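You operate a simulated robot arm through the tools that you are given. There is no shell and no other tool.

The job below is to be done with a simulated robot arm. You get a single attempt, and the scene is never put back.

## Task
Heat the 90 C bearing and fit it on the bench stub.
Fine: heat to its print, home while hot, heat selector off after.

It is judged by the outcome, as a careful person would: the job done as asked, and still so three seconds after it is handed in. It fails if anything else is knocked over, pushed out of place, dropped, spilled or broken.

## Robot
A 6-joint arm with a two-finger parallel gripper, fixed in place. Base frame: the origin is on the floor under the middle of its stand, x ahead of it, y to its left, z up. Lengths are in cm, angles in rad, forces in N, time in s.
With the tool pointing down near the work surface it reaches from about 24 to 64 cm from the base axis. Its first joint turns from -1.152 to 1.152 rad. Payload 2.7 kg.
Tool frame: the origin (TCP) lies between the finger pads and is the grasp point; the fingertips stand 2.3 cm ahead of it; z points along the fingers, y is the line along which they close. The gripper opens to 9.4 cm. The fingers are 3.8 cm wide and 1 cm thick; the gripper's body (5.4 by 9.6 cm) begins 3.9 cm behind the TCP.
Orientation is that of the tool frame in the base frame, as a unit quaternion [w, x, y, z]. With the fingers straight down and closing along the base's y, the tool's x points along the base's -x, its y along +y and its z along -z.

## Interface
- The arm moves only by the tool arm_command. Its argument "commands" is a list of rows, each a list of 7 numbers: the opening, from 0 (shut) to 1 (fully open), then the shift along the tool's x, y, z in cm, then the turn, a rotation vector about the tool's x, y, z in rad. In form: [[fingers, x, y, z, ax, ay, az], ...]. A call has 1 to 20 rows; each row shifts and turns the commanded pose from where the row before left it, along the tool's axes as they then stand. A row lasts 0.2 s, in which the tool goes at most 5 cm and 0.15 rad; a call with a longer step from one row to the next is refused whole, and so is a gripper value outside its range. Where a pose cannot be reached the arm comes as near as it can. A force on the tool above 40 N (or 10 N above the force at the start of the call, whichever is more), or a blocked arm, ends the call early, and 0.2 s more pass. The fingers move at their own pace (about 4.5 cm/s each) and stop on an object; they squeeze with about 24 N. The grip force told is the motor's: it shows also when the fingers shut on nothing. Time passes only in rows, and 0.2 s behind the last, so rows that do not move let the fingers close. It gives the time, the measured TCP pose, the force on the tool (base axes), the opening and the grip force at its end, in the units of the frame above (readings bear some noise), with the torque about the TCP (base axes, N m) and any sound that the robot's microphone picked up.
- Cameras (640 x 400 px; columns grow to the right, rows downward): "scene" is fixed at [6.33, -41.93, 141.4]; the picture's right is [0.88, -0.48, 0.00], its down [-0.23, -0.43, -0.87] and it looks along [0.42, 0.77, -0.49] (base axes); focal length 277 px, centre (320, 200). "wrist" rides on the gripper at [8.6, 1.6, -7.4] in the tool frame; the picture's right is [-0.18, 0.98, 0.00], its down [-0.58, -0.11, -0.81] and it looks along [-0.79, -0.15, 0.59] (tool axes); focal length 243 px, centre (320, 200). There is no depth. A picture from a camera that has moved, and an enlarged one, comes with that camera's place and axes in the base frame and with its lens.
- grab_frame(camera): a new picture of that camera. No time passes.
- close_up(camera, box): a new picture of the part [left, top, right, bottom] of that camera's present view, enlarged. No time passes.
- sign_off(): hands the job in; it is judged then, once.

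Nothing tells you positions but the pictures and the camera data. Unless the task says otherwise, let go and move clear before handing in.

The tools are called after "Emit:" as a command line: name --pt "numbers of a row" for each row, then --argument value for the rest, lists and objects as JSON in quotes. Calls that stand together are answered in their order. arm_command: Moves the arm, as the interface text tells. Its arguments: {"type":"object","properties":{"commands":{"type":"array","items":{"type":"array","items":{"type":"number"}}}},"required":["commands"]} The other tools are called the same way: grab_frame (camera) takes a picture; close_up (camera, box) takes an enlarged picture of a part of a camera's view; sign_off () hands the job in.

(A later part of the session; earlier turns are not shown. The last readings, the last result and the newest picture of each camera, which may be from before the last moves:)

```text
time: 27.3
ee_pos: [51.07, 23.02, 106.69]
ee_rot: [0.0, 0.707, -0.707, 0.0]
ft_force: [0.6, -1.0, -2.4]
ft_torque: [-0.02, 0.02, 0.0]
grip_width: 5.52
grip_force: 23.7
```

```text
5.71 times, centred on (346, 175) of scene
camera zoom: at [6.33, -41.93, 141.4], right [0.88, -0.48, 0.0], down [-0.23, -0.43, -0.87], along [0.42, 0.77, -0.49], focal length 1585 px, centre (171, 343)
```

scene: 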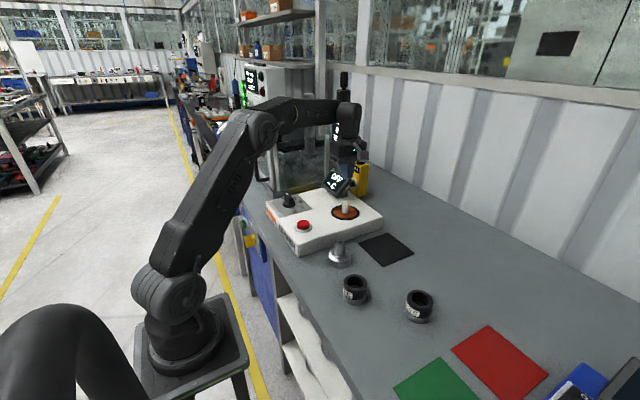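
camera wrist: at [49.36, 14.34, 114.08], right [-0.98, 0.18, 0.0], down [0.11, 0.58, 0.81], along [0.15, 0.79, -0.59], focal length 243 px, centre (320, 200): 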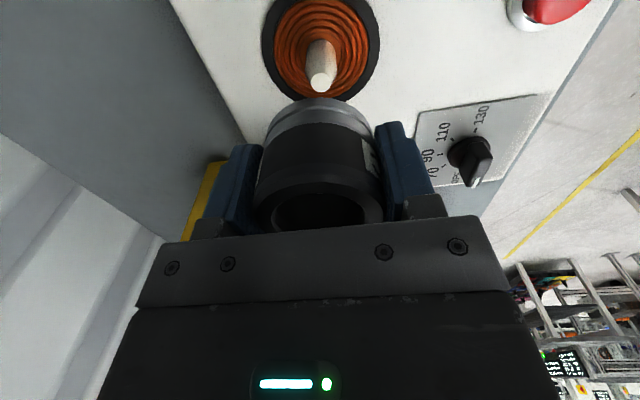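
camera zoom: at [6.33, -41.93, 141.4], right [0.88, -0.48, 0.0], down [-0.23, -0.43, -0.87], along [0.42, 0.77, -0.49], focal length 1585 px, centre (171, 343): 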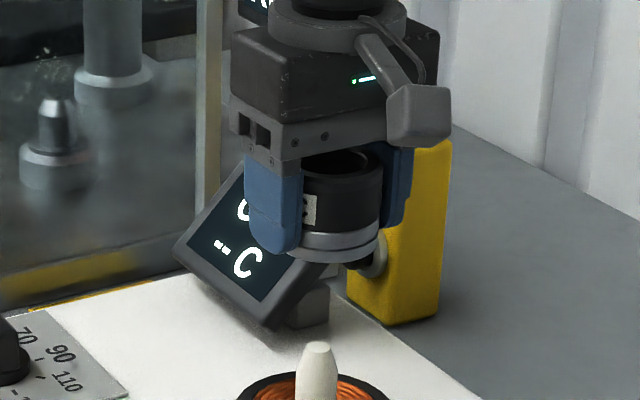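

The post tip is nearly under the tool axis in the wrist view. I want a second check from the scene camera that the held bearing is really over the post.

Emit:
close_up --camera "scene" --box '[322, 155, 370, 185]'

Emit:
close_up --camera "scene" --box '[322, 190, 370, 220]'

Emit:
close_up --camera "wrist" --box '[230, 80, 410, 240]'

```text
13.33 times, centred on (346, 170) of scene
camera zoom: at [6.33, -41.93, 141.4], right [0.88, -0.48, 0.0], down [-0.23, -0.43, -0.87], along [0.42, 0.77, -0.49], focal length 3699 px, centre (-27, 600)
```

zoom: 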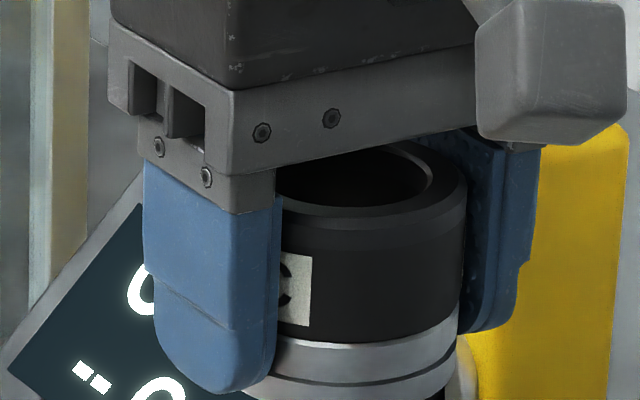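

```text
13.33 times, centred on (346, 205) of scene
camera zoom: at [6.33, -41.93, 141.4], right [0.88, -0.48, 0.0], down [-0.23, -0.43, -0.87], along [0.42, 0.77, -0.49], focal length 3699 px, centre (-27, 133)
```

zoom: 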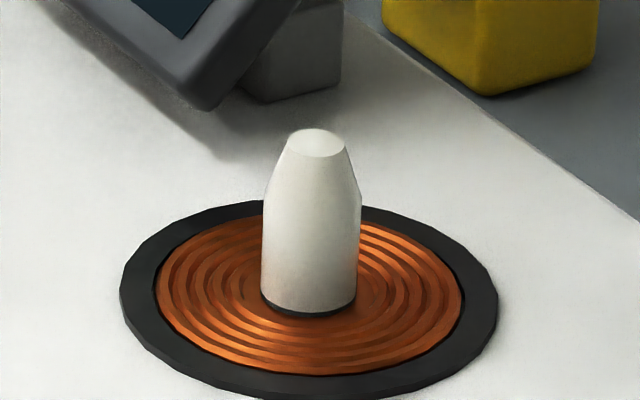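

```text
2.50 times, centred on (320, 160) of wrist
camera zoom: at [49.36, 14.34, 114.08], right [-0.98, 0.18, 0.0], down [0.11, 0.58, 0.81], along [0.15, 0.79, -0.59], focal length 606 px, centre (320, 300)
```

zoom: 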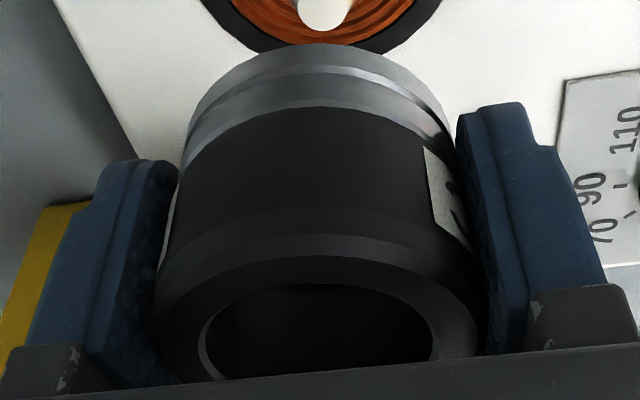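

Both views agree the bearing is over the post to within about 0.2 cm, and the post has a tapered tip. I'll nudge -0.07 cm in x and descend slowly, starting with the approach to the tip.

Emit:
arm_command --pt "0 0 0.07 0.5 0 0 0" --pt "0 0 0 1.0 0 0 0" --pt "0 0 0 1.2 0 0 0" --pt "0 0 0 1.2 0 0 0" --pt "0 0 0 1.0 0 0 0" --pt "0 0 0 0.6 0 0 0" --pt "0 0 0 0.3 0 0 0" --pt "0 0 0 0 0 0 0"

Emit:
close_up --camera "scene" --box '[314, 165, 378, 225]'

Emit:
grab_frame --camera "wrist"

```text
time: 29.1
ee_pos: [50.98, 23.02, 100.87]
ee_rot: [0.0, -0.706, 0.708, 0.001]
ft_force: [0.2, -0.2, -2.7]
ft_torque: [-0.01, 0.02, 0.02]
grip_width: 5.49
grip_force: 24.1
```

```text
6.67 times, centred on (346, 195) of scene
camera zoom: at [6.33, -41.93, 141.4], right [0.88, -0.48, 0.0], down [-0.23, -0.43, -0.87], along [0.42, 0.77, -0.49], focal length 1850 px, centre (147, 233)
```

zoom: 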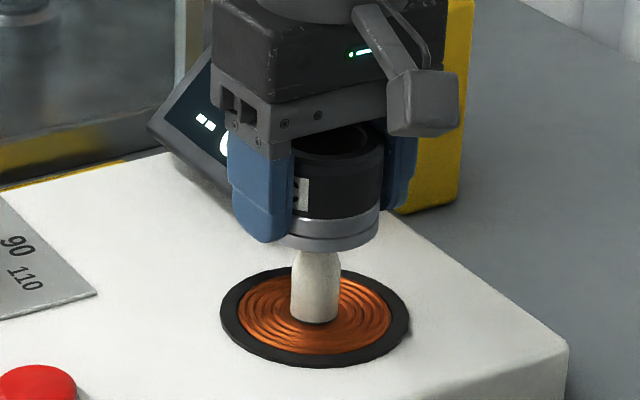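

```text
taken
camera wrist: at [49.29, 14.35, 108.22], right [-0.98, 0.18, 0.0], down [0.11, 0.58, 0.81], along [0.15, 0.79, -0.59], focal length 243 px, centre (320, 200)
```

wrist: 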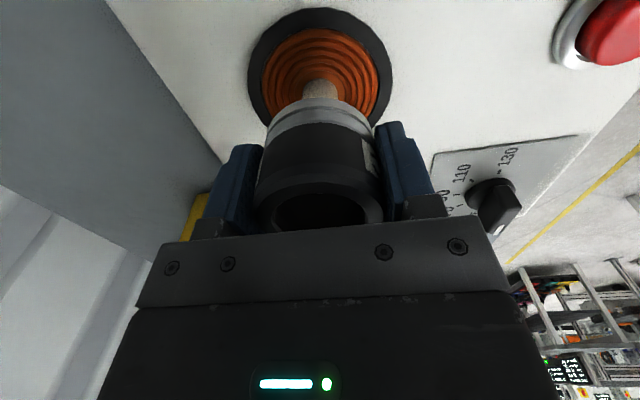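

I'll zoom in on the gap between the bearing's bottom edge and the post tip for a precise offset.

Emit:
close_up --camera "scene" --box '[326, 180, 374, 210]'

Emit:
close_up --camera "wrist" --box '[260, 60, 380, 135]'

```text
13.33 times, centred on (350, 195) of scene
camera zoom: at [6.33, -41.93, 141.4], right [0.88, -0.48, 0.0], down [-0.23, -0.43, -0.87], along [0.42, 0.77, -0.49], focal length 3699 px, centre (-80, 267)
```

zoom: 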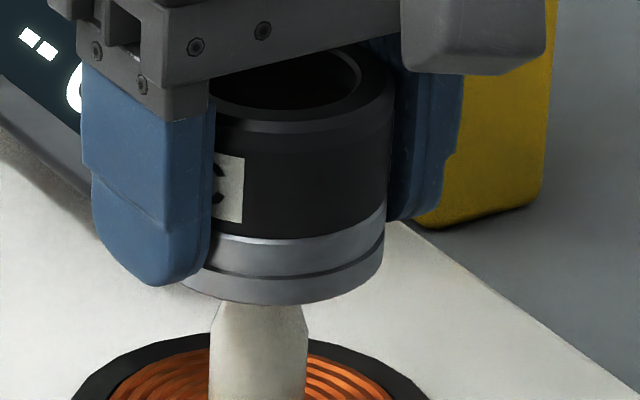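

```text
5.33 times, centred on (320, 98) of wrist
camera zoom: at [49.29, 14.35, 108.22], right [-0.98, 0.18, 0.0], down [0.11, 0.58, 0.81], along [0.15, 0.79, -0.59], focal length 1294 px, centre (320, 747)
```

zoom: 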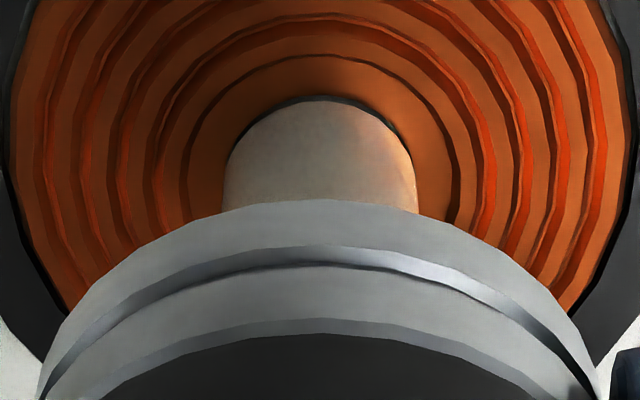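

The bearing is aligned with the post within about 0.1 cm in both views. I'll lower it slowly over the post.

Emit:
arm_command --pt "0 0 0 0.2 0 0 0" --pt "0 0 0 0.3 0 0 0" --pt "0 0 0 0.3 0 0 0" --pt "0 0 0 0.3 0 0 0" --pt "0 0 0 0.3 0 0 0" --pt "0 0 0 0.3 0 0 0" --pt "0 0 0 0.3 0 0 0" --pt "0 0 0 0.3 0 0 0" --pt "0 0 0 0 0 0 0"

Emit:
close_up --camera "scene" --box '[326, 180, 374, 210]'

Emit:
grab_frame --camera "wrist"

```text
time: 31.1
ee_pos: [51.02, 22.9, 98.64]
ee_rot: [0.0, 0.707, -0.707, 0.0]
ft_force: [-0.6, -0.7, -2.2]
ft_torque: [-0.01, 0.02, 0.02]
grip_width: 5.5
grip_force: 23.4
```

```text
13.33 times, centred on (350, 195) of scene
camera zoom: at [6.33, -41.93, 141.4], right [0.88, -0.48, 0.0], down [-0.23, -0.43, -0.87], along [0.42, 0.77, -0.49], focal length 3699 px, centre (-80, 267)
```

zoom: 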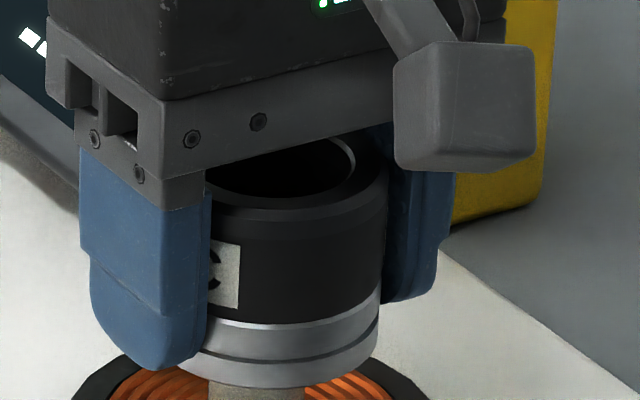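

```text
taken
camera wrist: at [49.3, 14.37, 105.92], right [-0.98, 0.18, 0.0], down [0.11, 0.58, 0.81], along [0.15, 0.79, -0.59], focal length 243 px, centre (320, 200)
```

wrist: 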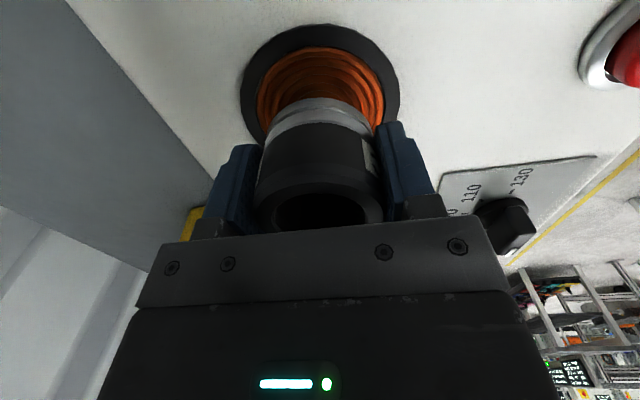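

No contact forces; the post is inside the bore. Continuing down slowly.

Emit:
arm_command --pt "0 0 0 0.25 0 0 0" --pt "0 0 0 0.25 0 0 0" --pt "0 0 0 0.25 0 0 0" --pt "0 0 0 0.25 0 0 0" --pt "0 0 0 0.25 0 0 0" --pt "0 0 0 0.25 0 0 0" --pt "0 0 0 0.25 0 0 0" --pt "0 0 0 0 0 0 0"

Emit:
close_up --camera "scene" --box '[326, 190, 374, 220]'

Emit:
close_up --camera "wrist" --box '[240, 20, 400, 120]'

```text
time: 32.9
ee_pos: [50.91, 23.0, 96.8]
ee_rot: [0.0, -0.707, 0.708, 0.0]
ft_force: [-0.3, -0.7, -2.6]
ft_torque: [0.02, -0.01, 0.01]
grip_width: 5.51
grip_force: 24.4
```

```text
13.33 times, centred on (350, 205) of scene
camera zoom: at [6.33, -41.93, 141.4], right [0.88, -0.48, 0.0], down [-0.23, -0.43, -0.87], along [0.42, 0.77, -0.49], focal length 3699 px, centre (-80, 133)
```

zoom: 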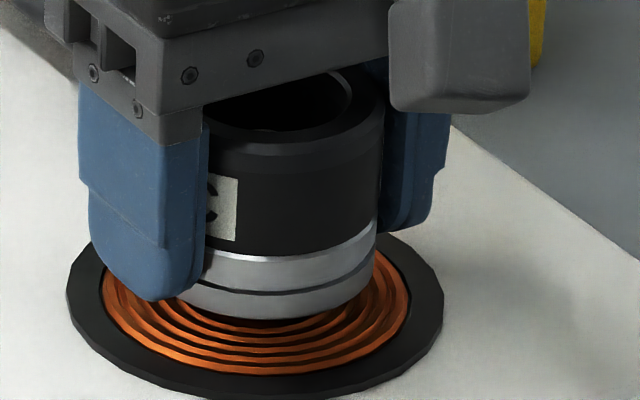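

```text
4.00 times, centred on (320, 70) of wrist
camera zoom: at [49.29, 14.32, 104.15], right [-0.98, 0.18, 0.0], down [0.11, 0.58, 0.81], along [0.15, 0.79, -0.59], focal length 970 px, centre (320, 720)
```

zoom: 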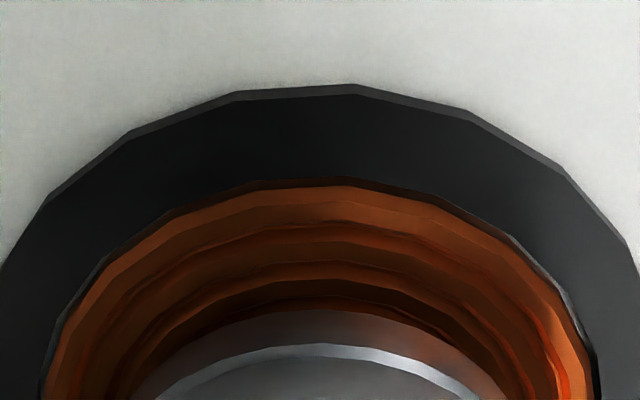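

Almost at the coil. Lowering in 0.1 cm steps and watching the vertical force.

Emit:
arm_command --pt "0 0 0 0.1 0 0 0" --pt "0 0 0 0.1 0 0 0" --pt "0 0 0 0.1 0 0 0" --pt "0 0 0 0.1 0 0 0"

Emit:
close_up --camera "scene" --box '[326, 190, 374, 220]'

```text
time: 33.9
ee_pos: [51.03, 23.03, 96.26]
ee_rot: [0.0, 0.707, -0.707, 0.001]
ft_force: [-0.5, 1.0, -2.5]
ft_torque: [0.04, 0.0, -0.01]
grip_width: 5.49
grip_force: 23.3
```

```text
13.33 times, centred on (350, 205) of scene
camera zoom: at [6.33, -41.93, 141.4], right [0.88, -0.48, 0.0], down [-0.23, -0.43, -0.87], along [0.42, 0.77, -0.49], focal length 3699 px, centre (-80, 133)
```

zoom: 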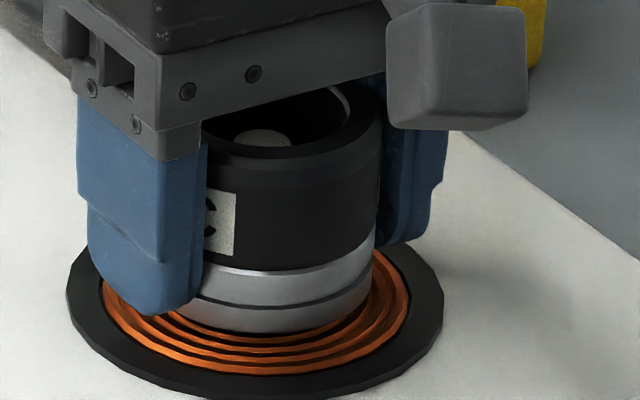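

Emit:
arm_command --pt "0 0 0 0.08 0 0 0" --pt "0 0 0 0.08 0 0 0" --pt "0 0 0 0 0 0 0"

Emit:
close_up --camera "scene" --box '[326, 190, 374, 220]'

```text
time: 34.7
ee_pos: [51.02, 23.01, 96.14]
ee_rot: [0.0, -0.707, 0.707, -0.001]
ft_force: [-0.4, -0.1, -3.3]
ft_torque: [-0.01, 0.0, -0.02]
grip_width: 5.49
grip_force: 23.9
```

```text
13.33 times, centred on (350, 205) of scene
camera zoom: at [6.33, -41.93, 141.4], right [0.88, -0.48, 0.0], down [-0.23, -0.43, -0.87], along [0.42, 0.77, -0.49], focal length 3699 px, centre (-80, 133)
```

zoom: 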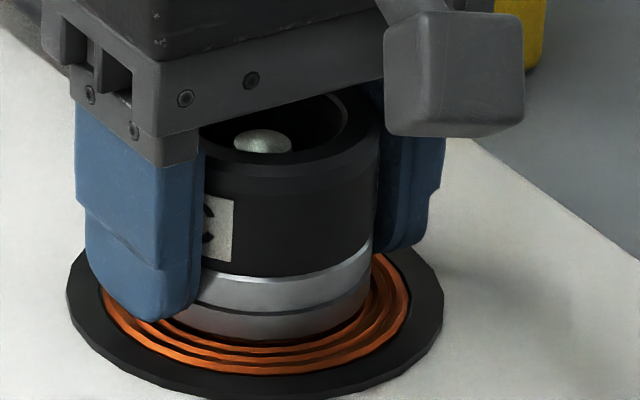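

Still hanging (−3.3 N). A little further.

Emit:
arm_command --pt "0 0 0 0.08 0 0 0" --pt "0 0 0 0.08 0 0 0" --pt "0 0 0 0 0 0 0"

Emit:
arm_command --pt "0 0 0 0.06 0 0 0" --pt "0 0 0 0.06 0 0 0" --pt "0 0 0 0 0 0 0"

Emit:
close_up --camera "scene" --box '[326, 190, 374, 220]'

```text
time: 35.5
ee_pos: [50.88, 23.0, 96.01]
ee_rot: [0.0, -0.707, 0.707, 0.0]
ft_force: [-0.2, 0.1, -2.2]
ft_torque: [0.01, 0.04, 0.01]
grip_width: 5.53
grip_force: 24.2
```

```text
time: 36.3
ee_pos: [50.98, 22.85, 96.08]
ee_rot: [0.001, -0.706, 0.708, -0.001]
ft_force: [0.2, 1.4, 2.8]
ft_torque: [-0.05, 0.1, -0.05]
grip_width: 5.51
grip_force: 23.9
```

```text
13.33 times, centred on (350, 205) of scene
camera zoom: at [6.32, -41.93, 141.4], right [0.88, -0.48, 0.0], down [-0.23, -0.43, -0.87], along [0.42, 0.77, -0.49], focal length 3699 px, centre (-80, 133)
```

zoom: 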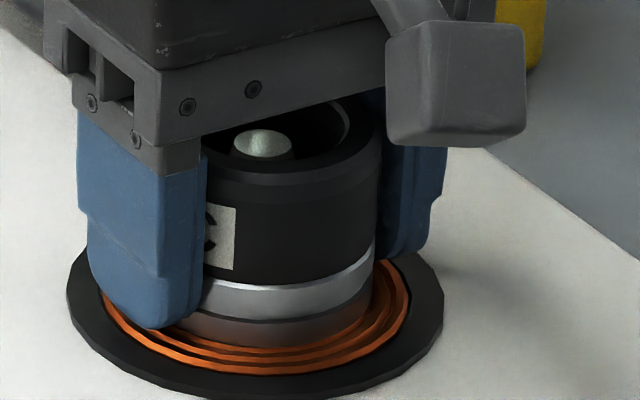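

Contact: vertical force rose to +2.8 N, so the bearing is sitting on the coil. I'll open the fingers and rise straight up.

Emit:
arm_command --pt "0.85 0 0 0 0 0 0" --pt "0.85 0 0 0 0 0 0" --pt "0.85 0 0 0 0 0 0" --pt "0.85 0 0 -1.0 0 0 0" --pt "0.85 0 0 -2.0 0 0 0" --pt "0.85 0 0 -3.0 0 0 0" --pt "0.85 0 0 -3.0 0 0 0" --pt "0.85 0 0 -3.0 0 0 0" --pt "0.85 0 0 0 0 0 0"

Emit:
grab_frame --camera "wrist"

Emit:
close_up --camera "scene" --box '[266, 160, 394, 240]'

Emit:
close_up --camera "wrist" --box '[400, 80, 528, 200]'

```text
time: 38.3
ee_pos: [50.9, 22.79, 107.92]
ee_rot: [0.0, -0.707, 0.707, 0.0]
ft_force: [-0.2, -0.1, -0.7]
ft_torque: [0.0, -0.01, 0.04]
grip_width: 8.02
grip_force: 0.0
```

```text
taken
camera wrist: at [49.21, 14.26, 115.42], right [-0.98, 0.18, 0.0], down [0.11, 0.58, 0.81], along [0.15, 0.79, -0.59], focal length 243 px, centre (320, 200)
```

wrist: 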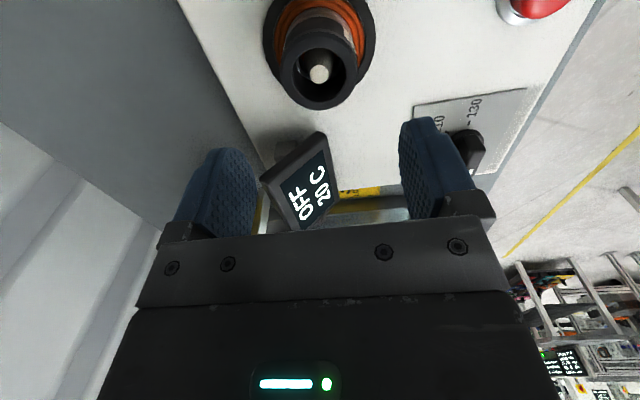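

```text
5.00 times, centred on (330, 200) of scene
camera zoom: at [6.33, -41.93, 141.4], right [0.88, -0.48, 0.0], down [-0.23, -0.43, -0.87], along [0.42, 0.77, -0.49], focal length 1387 px, centre (270, 200)
```

zoom: 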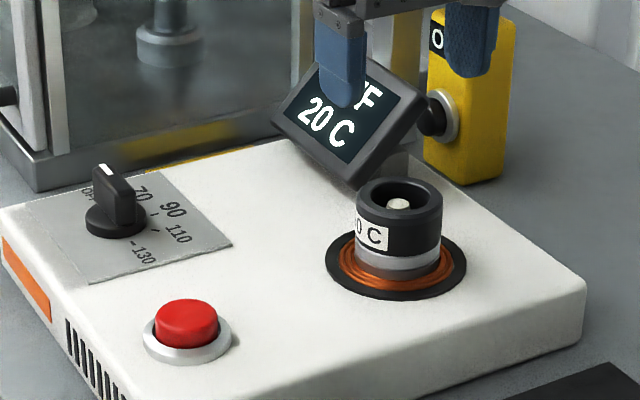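

```text
3.33 times, centred on (464, 140) of wrist
camera zoom: at [49.21, 14.26, 115.42], right [-0.98, 0.18, 0.0], down [0.11, 0.58, 0.81], along [0.15, 0.79, -0.59], focal length 809 px, centre (-160, 400)
```

zoom: 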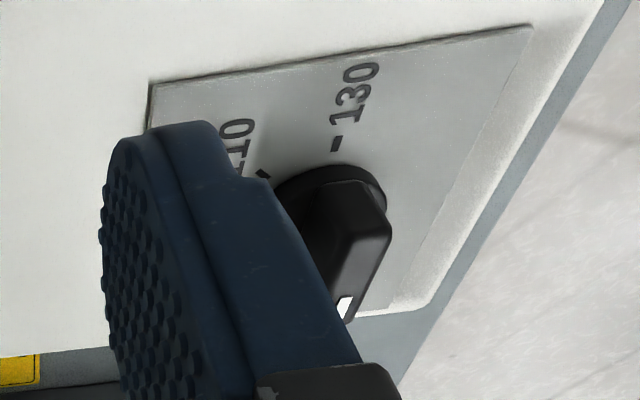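

The bearing stands squarely on the coil and the display reads "OFF 20 C", so it's recognised. Next I'll move above the selector knob to measure it.

Emit:
arm_command --pt "0.6 -1.5 1.625 0 0 0 0" --pt "0.6 -2.6 2.816 0 0 0 0" --pt "0.6 -2.6 2.816 0 0 0 0" --pt "0.6 -2.6 2.816 0 0 0 0" --pt "0.6 -2.6 2.816 0 0 0 0" --pt "0.6 -1.44 1.56 0 0 0 0" --pt "0.6 0 0 0 0 0 0"

Emit:
grab_frame --camera "wrist"

Emit:
close_up --camera "wrist" --box '[240, 0, 400, 100]'

Emit:
grab_frame --camera "scene"

```text
time: 39.9
ee_pos: [36.61, 36.29, 108.02]
ee_rot: [0.0, 0.707, -0.707, 0.0]
ft_force: [0.4, 0.0, 0.9]
ft_torque: [0.0, 0.01, 0.03]
grip_width: 5.63
grip_force: 0.1
```

```text
taken
camera wrist: at [34.85, 27.56, 115.34], right [-0.98, 0.18, 0.0], down [0.11, 0.58, 0.81], along [0.15, 0.79, -0.59], focal length 243 px, centre (320, 200)
```

wrist: 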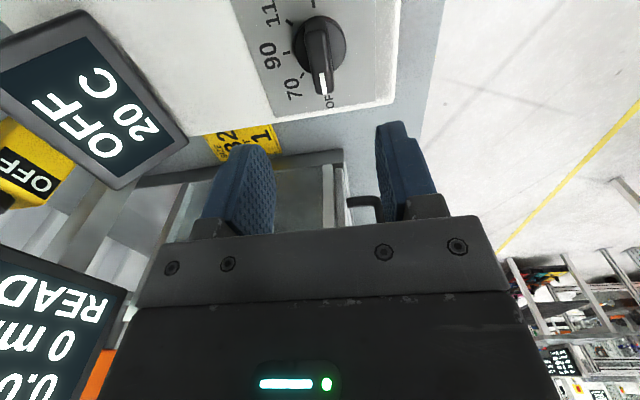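

```text
4.00 times, centred on (320, 50) of wrist
camera zoom: at [34.85, 27.56, 115.34], right [-0.98, 0.18, 0.0], down [0.11, 0.58, 0.81], along [0.15, 0.79, -0.59], focal length 970 px, centre (320, 800)
```

zoom: 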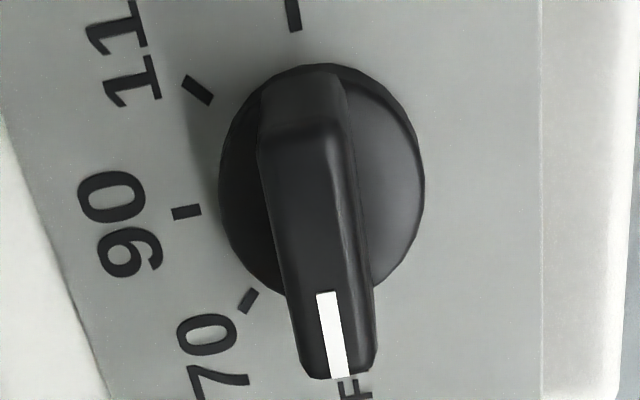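

```text
taken
```

scene: 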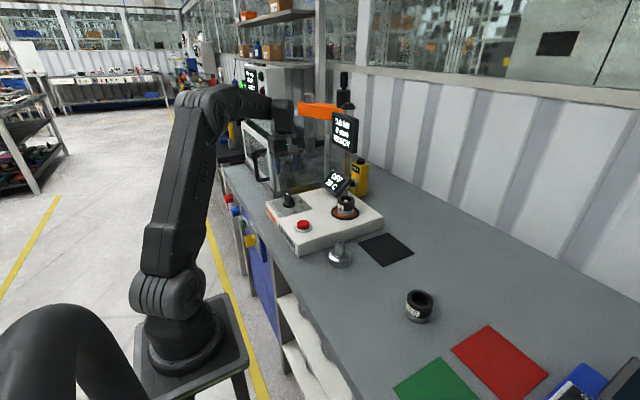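

The knob axis is at about (36.4, 36.05), handle along y (OFF), and my fingers already straddle it in x. I'll descend to just around the handle and check the depth.

Emit:
arm_command --pt "0.6 0.1 0.04 2.0 0 0 0" --pt "0.6 0 0 3.0 0 0 0" --pt "0.6 0 0 3.0 0 0 0" --pt "0.6 0 0 1.5 0 0 0" --pt "0.6 0 0 0.8 0 0 0" --pt "0.6 0 0 0.5 0 0 0" --pt "0.6 0 0 0 0 0 0"

Emit:
grab_frame --camera "wrist"

Emit:
close_up --camera "scene" --box '[256, 170, 336, 220]'

```text
time: 41.5
ee_pos: [36.65, 36.13, 97.2]
ee_rot: [0.0, 0.707, -0.707, 0.0]
ft_force: [-0.1, 0.3, 0.8]
ft_torque: [0.02, 0.02, 0.0]
grip_width: 5.65
grip_force: 0.0
```

```text
taken
camera wrist: at [34.82, 27.55, 104.54], right [-0.98, 0.18, 0.0], down [0.11, 0.58, 0.81], along [0.15, 0.79, -0.59], focal length 243 px, centre (320, 200)
```

wrist: 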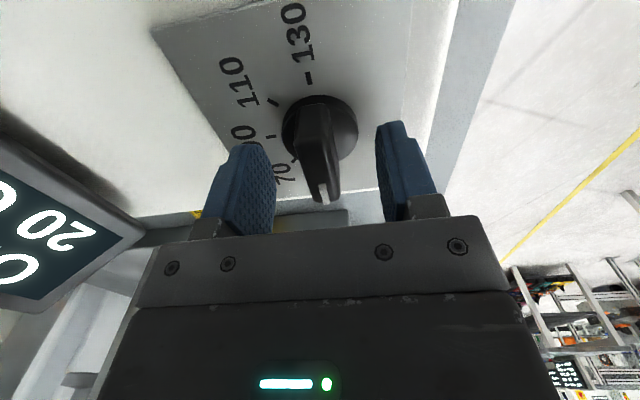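

```text
8.00 times, centred on (296, 195) of scene
camera zoom: at [6.33, -41.93, 141.4], right [0.88, -0.48, 0.0], down [-0.23, -0.43, -0.87], along [0.42, 0.77, -0.49], focal length 2219 px, centre (512, 240)
```

zoom: 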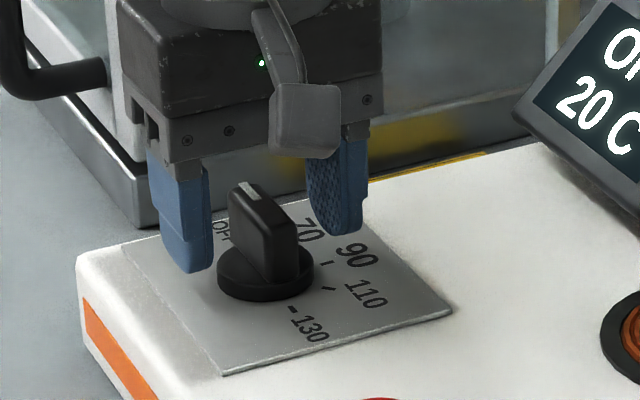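

Fingers straddle the handle with clearance. A closer wrist view to check centring along the handle before gripping.

Emit:
close_up --camera "wrist" --box '[240, 80, 416, 220]'

```text
2.86 times, centred on (328, 150) of wrist
camera zoom: at [34.82, 27.55, 104.54], right [-0.98, 0.18, 0.0], down [0.11, 0.58, 0.81], along [0.15, 0.79, -0.59], focal length 693 px, centre (297, 343)
```

zoom: 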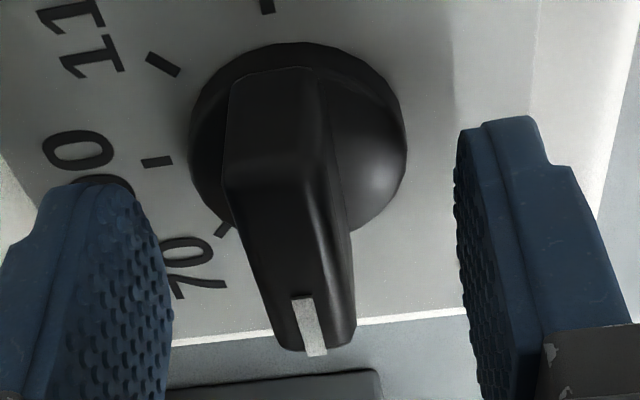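

The knob axis coincides with the tool axis (the handle just overhangs on the pointer side). I'll lower 0.5 cm and close on the handle.

Emit:
arm_command --pt "0.6 0 0.03 0.3 0 0 0" --pt "0.6 0 0 0.2 0 0 0" --pt "0 0 0 0 0 0 0" --pt "0 0 0 0 0 0 0" --pt "0 0 0 0 0 0 0" --pt "0 0 0 0 0 0 0" --pt "0 0 0 0 0 0 0"

Emit:
close_up --camera "wrist" --box '[240, 80, 416, 220]'

Emit:
close_up --camera "scene" --box '[256, 165, 384, 245]'

```text
time: 43.1
ee_pos: [36.43, 36.14, 96.58]
ee_rot: [0.0, 0.707, -0.707, 0.0]
ft_force: [2.8, 0.6, -2.8]
ft_torque: [-0.1, -0.12, 0.02]
grip_width: 1.59
grip_force: 45.7
```

```text
2.86 times, centred on (328, 150) of wrist
camera zoom: at [34.8, 27.55, 104.06], right [-0.98, 0.18, 0.0], down [0.11, 0.58, 0.81], along [0.15, 0.79, -0.59], focal length 693 px, centre (297, 343)
```

zoom: 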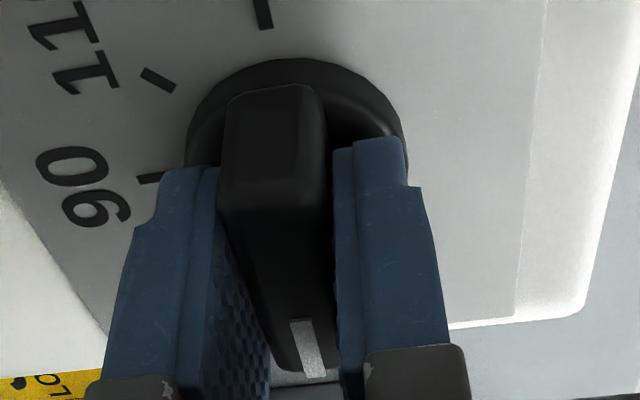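

```text
5.00 times, centred on (320, 205) of scene
camera zoom: at [6.34, -41.93, 141.4], right [0.88, -0.48, 0.0], down [-0.23, -0.43, -0.87], along [0.42, 0.77, -0.49], focal length 1387 px, centre (320, 175)
```

zoom: 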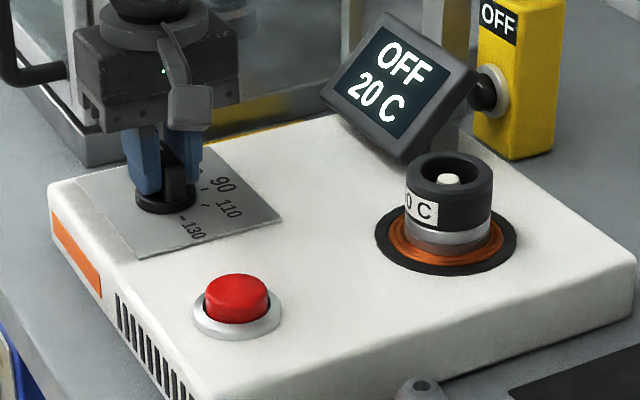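

The handle is held (1.6 cm). Now I'll turn the knob clockwise (seen from above) by 45° first and check the display.

Emit:
arm_command --pt "0 0 0 0 0 0 0.1309" --pt "0 0 0 0 0 0 0.1309" --pt "0 0 0 0 0 0 0.1309" --pt "0 0 0 0 0 0 0.1309" --pt "0 0 0 0 0 0 0.1309" --pt "0 0 0 0 0 0 0.1309" --pt "0 0 0 0 0 0 0"

Emit:
close_up --camera "scene" --box '[256, 165, 384, 245]'

Emit:
grab_frame --camera "wrist"

```text
time: 44.7
ee_pos: [36.62, 36.04, 96.6]
ee_rot: [0.001, -0.381, 0.924, -0.001]
ft_force: [17.8, -8.0, -7.8]
ft_torque: [0.97, -0.99, 0.05]
grip_width: 1.6
grip_force: 44.9
```

```text
5.00 times, centred on (320, 205) of scene
camera zoom: at [6.38, -41.95, 141.39], right [0.88, -0.48, 0.0], down [-0.23, -0.43, -0.87], along [0.42, 0.77, -0.49], focal length 1387 px, centre (320, 175)
```

zoom: 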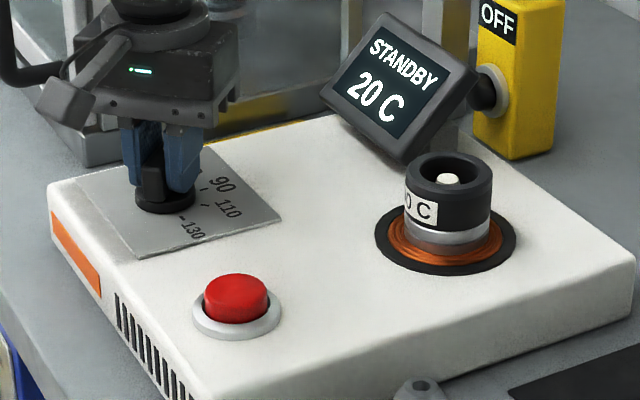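

```text
taken
camera wrist: at [29.24, 31.21, 104.05], right [-0.56, 0.83, 0.0], down [0.49, 0.33, 0.81], along [0.67, 0.45, -0.59], focal length 243 px, centre (320, 200)
```

wrist: 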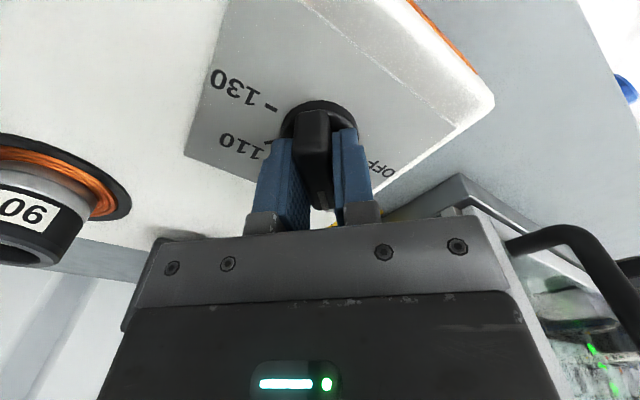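

The display went to "STANDBY 20 C" (selector on), with some side load from a small axis offset toward −y. I'll relieve it with a 0.1 cm −y nudge, then check.

Emit:
arm_command --pt "0 0.0707 -0.0707 0 0 0 0" --pt "0 0 0 0 0 0 0"

```text
time: 45.3
ee_pos: [36.62, 36.19, 96.68]
ee_rot: [0.001, -0.383, 0.924, -0.001]
ft_force: [28.4, 2.6, -7.5]
ft_torque: [-0.7, 0.98, 0.04]
grip_width: 1.59
grip_force: 45.0
```

The reading seems to be varying; I'll take a still reading before moving on.

Emit:
arm_command --pt "0 0 0 0 0 0 0" --pt "0 0 0 0 0 0 0"

Emit:
close_up --camera "wrist" --box '[250, 80, 400, 220]'

```text
time: 45.9
ee_pos: [36.65, 36.13, 96.66]
ee_rot: [0.001, -0.383, 0.924, 0.0]
ft_force: [29.2, 4.8, -7.2]
ft_torque: [-0.52, 0.69, 0.03]
grip_width: 1.6
grip_force: 45.0
```

```text
2.86 times, centred on (325, 150) of wrist
camera zoom: at [29.25, 31.18, 104.05], right [-0.56, 0.83, 0.0], down [0.49, 0.33, 0.81], along [0.67, 0.46, -0.59], focal length 693 px, centre (306, 343)
```

zoom: 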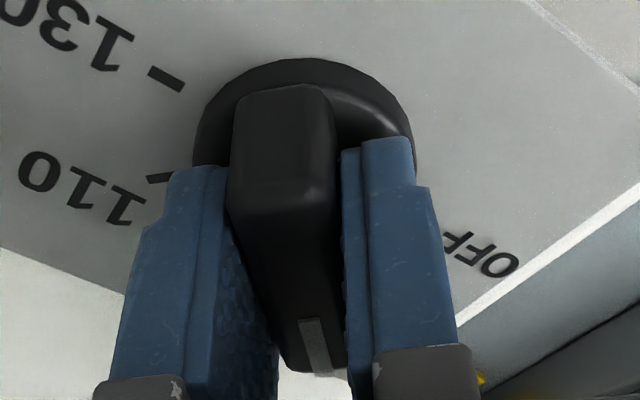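

Steady side load mostly along +x, so I'll shift the commanded pose about +0.15 cm in x to relieve it.

Emit:
arm_command --pt "0 -0.127 -0.085 0 0 0 0" --pt "0 0 0 0 0 0 0"

```text
time: 46.5
ee_pos: [36.53, 36.0, 96.71]
ee_rot: [0.0, -0.383, 0.924, 0.0]
ft_force: [11.8, -7.7, -5.5]
ft_torque: [1.05, -1.28, 0.0]
grip_width: 1.6
grip_force: 45.0
```

Better. One more small correction along the closing direction.

Emit:
arm_command --pt "0 -0.02 -0.15 0 0 0 0" --pt "0 0 0 0 0 0 0"

```text
time: 47.1
ee_pos: [36.46, 36.24, 96.75]
ee_rot: [0.0, -0.382, 0.924, 0.0]
ft_force: [-2.3, -8.7, 3.8]
ft_torque: [0.29, -0.68, 0.03]
grip_width: 1.62
grip_force: 44.8
```

Loads are now small. Turning the remaining 45° to the 90 mark.

Emit:
arm_command --pt "0 0.04 0 0 0 0 0.1309" --pt "0 0 0 0 0 0 0.1309" --pt "0 0 0 0 0 0 0.1309" --pt "0 0 0 0 0 0 0.1309" --pt "0 0 0 0 0 0 0.1309" --pt "0 0 0 0 0 0 0.1309" --pt "0 0 0 0 0 0 0"

Emit:
close_up --camera "scene" --box '[256, 165, 384, 245]'

Emit:
close_up --camera "wrist" --box '[240, 60, 420, 220]'

```text
time: 48.7
ee_pos: [36.65, 36.0, 96.74]
ee_rot: [-0.001, 0.001, 1.0, 0.0]
ft_force: [-2.0, -0.2, 5.1]
ft_torque: [0.06, 1.63, -0.01]
grip_width: 1.6
grip_force: 45.1
```

```text
5.00 times, centred on (320, 205) of scene
camera zoom: at [6.32, -41.94, 141.4], right [0.88, -0.48, 0.0], down [-0.23, -0.43, -0.87], along [0.42, 0.77, -0.49], focal length 1387 px, centre (320, 175)
```

zoom: 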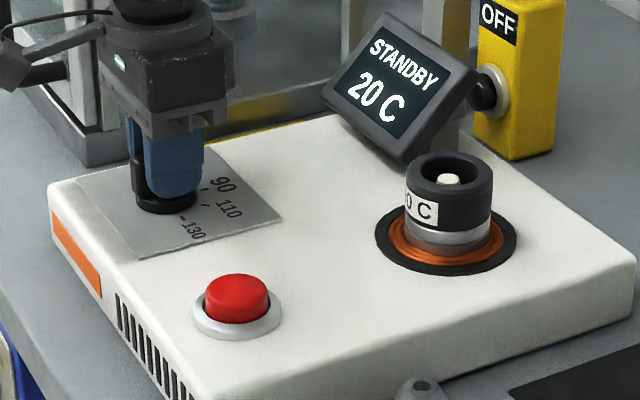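

```text
2.50 times, centred on (330, 140) of wrist
camera zoom: at [27.93, 37.68, 104.06], right [0.19, 0.98, 0.0], down [0.58, -0.11, 0.81], along [0.79, -0.15, -0.59], focal length 606 px, centre (295, 350)
```

zoom: 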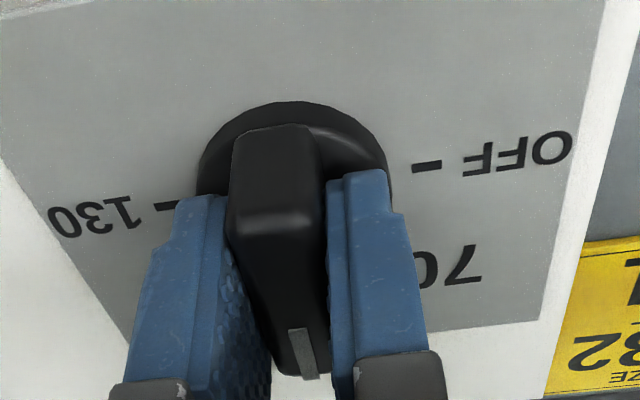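

The knob now points toward 90 (+x). I'll release, rise, and verify the pointer position.

Emit:
arm_command --pt "0.6 0 0 0 0 0 0" --pt "0.6 0 0 0 0 0 0" --pt "0.6 0 0 0 0 0 0" --pt "0.6 0 0 -1.0 0 0 0" --pt "0.6 0 0 -3.0 0 0 0" --pt "0.6 0 0 -3.0 0 0 0" --pt "0.6 0 0 -3.0 0 0 0" --pt "0.6 0 0 -1.5 0 0 0" --pt "0.6 0 0 0 0 0 0"

Emit:
close_up --camera "wrist" --box '[240, 0, 400, 100]'

Emit:
close_up --camera "scene" --box '[256, 165, 384, 245]'

```text
time: 50.7
ee_pos: [36.89, 36.03, 108.33]
ee_rot: [0.001, -0.001, 1.0, 0.0]
ft_force: [-0.7, -0.5, -0.2]
ft_torque: [0.01, 0.01, 0.02]
grip_width: 5.64
grip_force: 0.0
```

```text
4.00 times, centred on (320, 50) of wrist
camera zoom: at [27.97, 37.67, 115.74], right [0.18, 0.98, 0.0], down [0.58, -0.11, 0.81], along [0.79, -0.15, -0.59], focal length 970 px, centre (320, 800)
```

zoom: 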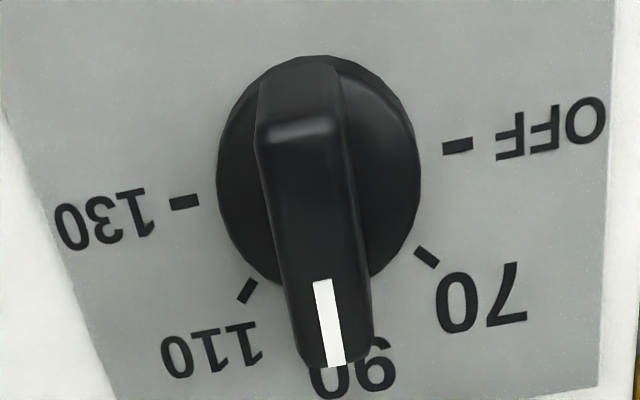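

```text
5.00 times, centred on (320, 205) of scene
camera zoom: at [6.33, -41.93, 141.4], right [0.88, -0.48, 0.0], down [-0.23, -0.43, -0.87], along [0.42, 0.77, -0.49], focal length 1387 px, centre (320, 175)
```

zoom: 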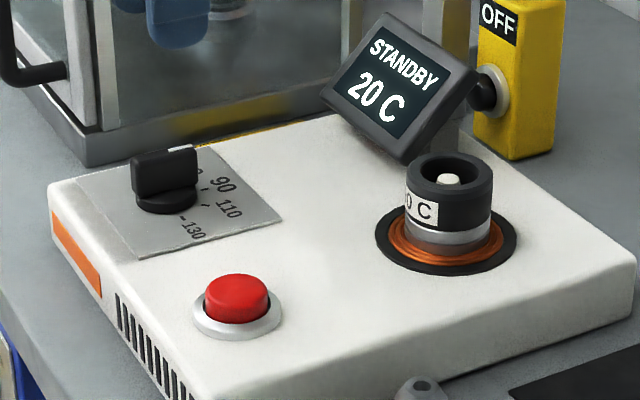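

The selector points exactly at 90 and the display is in STANDBY. Now I'll close the fingers, yaw back to +90° (for the later bearing pick) and move above the red button.

Emit:
arm_command --pt "0 0 0 0 0 0 -0.1428" --pt "0 0 0 0 0 0 -0.1428" --pt "0 0 0 0 0 0 -0.1428" --pt "0 0 0 0 0 0 -0.1428" --pt "0 0 0 0 0 0 -0.1428" --pt "0 0 0 0 0 0 -0.1428" --pt "0 0 0 0 0 0 -0.1428" --pt "0 0 0 0 0 0 -0.1428" --pt "0 0 0 0 0 0 -0.1428" --pt "0 0 0 0 0 0 -0.1428" --pt "0 0 0 0 0 0 -0.1428" --pt "0 2.9 0.3 0 0 0 0" --pt "0 2.9 0.3 0 0 0 0" --pt "0 2.9 0.3 0 0 0 0" --pt "0 2.9 0.3 0 0 0 0" --pt "0 2.9 0.3 0 0 0 0" --pt "0 0 0 0 0 0 0"

Emit:
grab_frame --camera "wrist"

Emit:
close_up --camera "wrist" --box '[240, 0, 400, 100]'

```text
time: 54.3
ee_pos: [35.36, 21.5, 108.3]
ee_rot: [0.0, 0.707, -0.707, 0.0]
ft_force: [-0.2, -0.1, -0.3]
ft_torque: [-0.01, -0.01, -0.02]
grip_width: 0.0
grip_force: 23.9
```

```text
taken
camera wrist: at [33.54, 12.91, 115.65], right [-0.98, 0.18, 0.0], down [0.11, 0.58, 0.81], along [0.15, 0.79, -0.59], focal length 243 px, centre (320, 200)
```

wrist: 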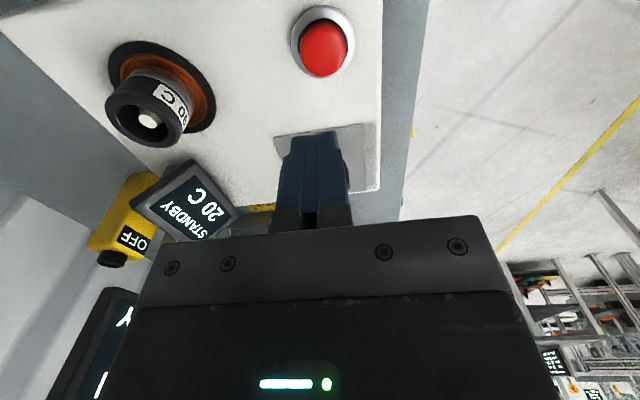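

```text
4.00 times, centred on (320, 50) of wrist
camera zoom: at [33.54, 12.91, 115.65], right [-0.98, 0.18, 0.0], down [0.11, 0.58, 0.81], along [0.15, 0.79, -0.59], focal length 970 px, centre (320, 800)
```

zoom: 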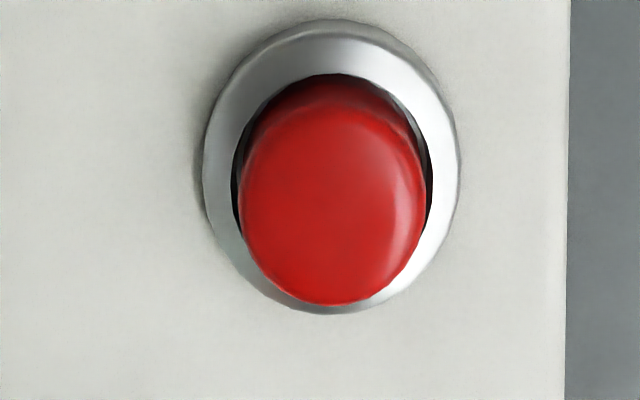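

Button centre is about 0.26 cm toward −x from the tool axis. I'll correct and descend to just above the button.

Emit:
arm_command --pt "0 -0.06 0.26 2.0 0 0 0" --pt "0 0 0 3.0 0 0 0" --pt "0 0 0 3.0 0 0 0" --pt "0 0 0 2.0 0 0 0" --pt "0 0 0 1.0 0 0 0" --pt "0 0 0 0 0 0 0"

Emit:
close_up --camera "scene" --box '[256, 165, 384, 245]'

Emit:
close_up --camera "wrist" --box '[200, 60, 420, 220]'

```text
time: 55.7
ee_pos: [35.05, 21.52, 97.21]
ee_rot: [0.0, 0.707, -0.707, 0.001]
ft_force: [1.0, -0.6, 2.7]
ft_torque: [-0.06, 0.01, 0.04]
grip_width: 0.01
grip_force: 23.5
```

```text
5.00 times, centred on (320, 205) of scene
camera zoom: at [6.33, -41.94, 141.4], right [0.88, -0.48, 0.0], down [-0.23, -0.43, -0.87], along [0.42, 0.77, -0.49], focal length 1387 px, centre (320, 175)
```

zoom: 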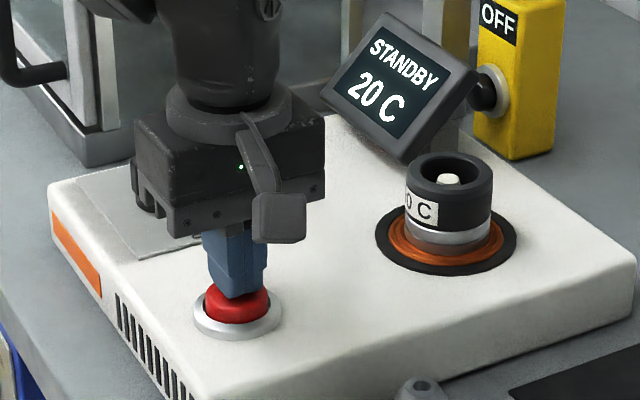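

```text
2.50 times, centred on (310, 140) of wrist
camera zoom: at [33.27, 12.92, 104.58], right [-0.98, 0.18, 0.0], down [0.11, 0.58, 0.81], along [0.15, 0.79, -0.59], focal length 606 px, centre (345, 350)
```

zoom: 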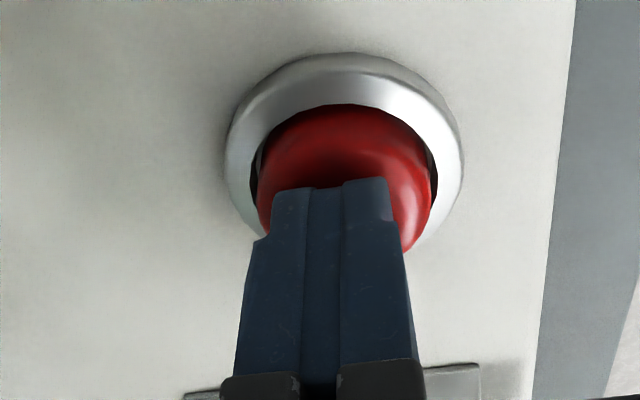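

Fingertips are just touching the button (+2.7 N). Now pressing in small steps and watching the display.

Emit:
arm_command --pt "0 0 0 0.1 0 0 0" --pt "0 0 0 0.1 0 0 0" --pt "0 0 0 0.1 0 0 0"

Emit:
close_up --camera "scene" --box '[256, 165, 384, 245]'

```text
time: 56.5
ee_pos: [34.96, 21.59, 96.88]
ee_rot: [0.0, -0.706, 0.708, 0.0]
ft_force: [-0.9, -2.8, 5.5]
ft_torque: [-0.1, 0.02, -0.02]
grip_width: 0.0
grip_force: 23.5
heard: click
```

```text
5.00 times, centred on (320, 205) of scene
camera zoom: at [6.32, -41.95, 141.39], right [0.88, -0.48, 0.0], down [-0.23, -0.43, -0.87], along [0.42, 0.77, -0.49], focal length 1387 px, centre (320, 175)
```

zoom: 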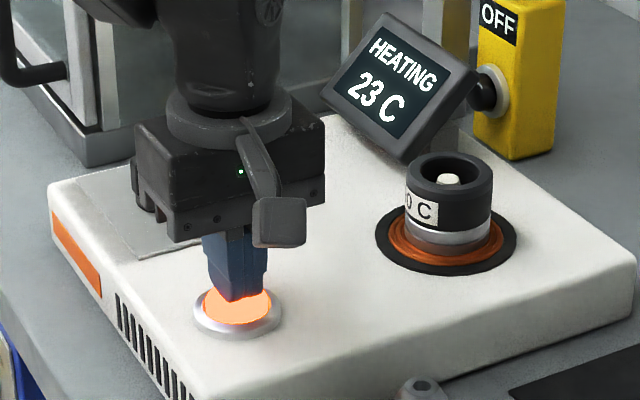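

A click, the button lit and the display reads "HEATING 23 C". I'll rise and move above the bearing with the gripper open, ready to pick.

Emit:
arm_command --pt "0 0 0 -1.0 0 0 0" --pt "0.9 0 0 -3.0 0 0 0" --pt "0.9 0 0 -3.0 0 0 0" --pt "0.9 0 0 -3.0 0 0 0" --pt "0.9 -0.28 -3.204 0 0 0 0" --pt "0.9 -0.28 -3.204 0 0 0 0" --pt "0.9 -0.28 -3.204 0 0 0 0" --pt "0.9 -0.28 -3.204 0 0 0 0" --pt "0.9 -0.28 -3.204 0 0 0 0" --pt "0.9 0 0 0 0 0 0"

Emit:
grab_frame --camera "wrist"

Emit:
close_up --camera "wrist" --box '[240, 0, 400, 100]'

Emit:
close_up --camera "scene" --box '[256, 165, 384, 245]'

```text
time: 58.7
ee_pos: [51.06, 22.64, 107.03]
ee_rot: [0.0, 0.708, -0.707, 0.001]
ft_force: [-0.3, -0.2, -0.2]
ft_torque: [0.0, 0.02, 0.0]
grip_width: 8.47
grip_force: 0.1
```

```text
taken
camera wrist: at [49.29, 14.16, 114.3], right [-0.98, 0.18, 0.0], down [0.11, 0.58, 0.81], along [0.15, 0.79, -0.59], focal length 243 px, centre (320, 200)
```

wrist: 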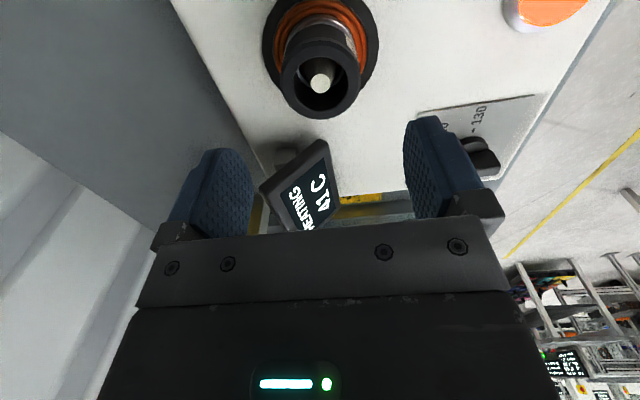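

```text
4.00 times, centred on (320, 50) of wrist
camera zoom: at [49.29, 14.16, 114.3], right [-0.98, 0.18, 0.0], down [0.11, 0.58, 0.81], along [0.15, 0.79, -0.59], focal length 970 px, centre (320, 800)
```

zoom: 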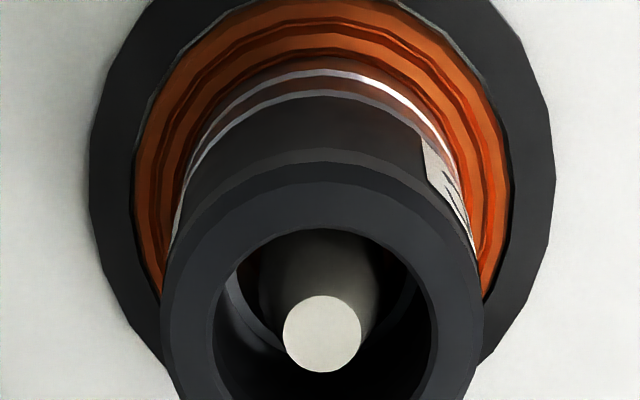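

```text
5.00 times, centred on (320, 205) of scene
camera zoom: at [6.33, -41.93, 141.4], right [0.88, -0.48, 0.0], down [-0.23, -0.43, -0.87], along [0.42, 0.77, -0.49], focal length 1387 px, centre (320, 175)
```

zoom: 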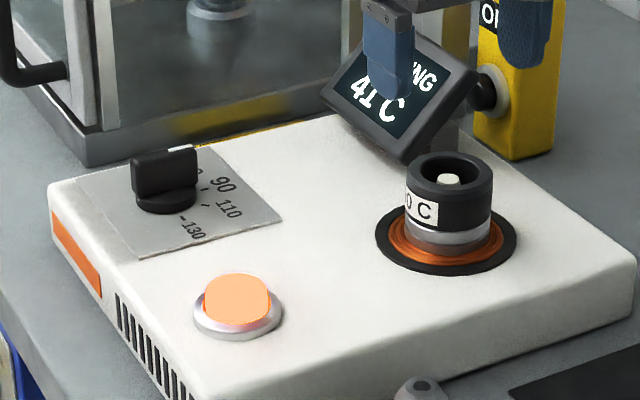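

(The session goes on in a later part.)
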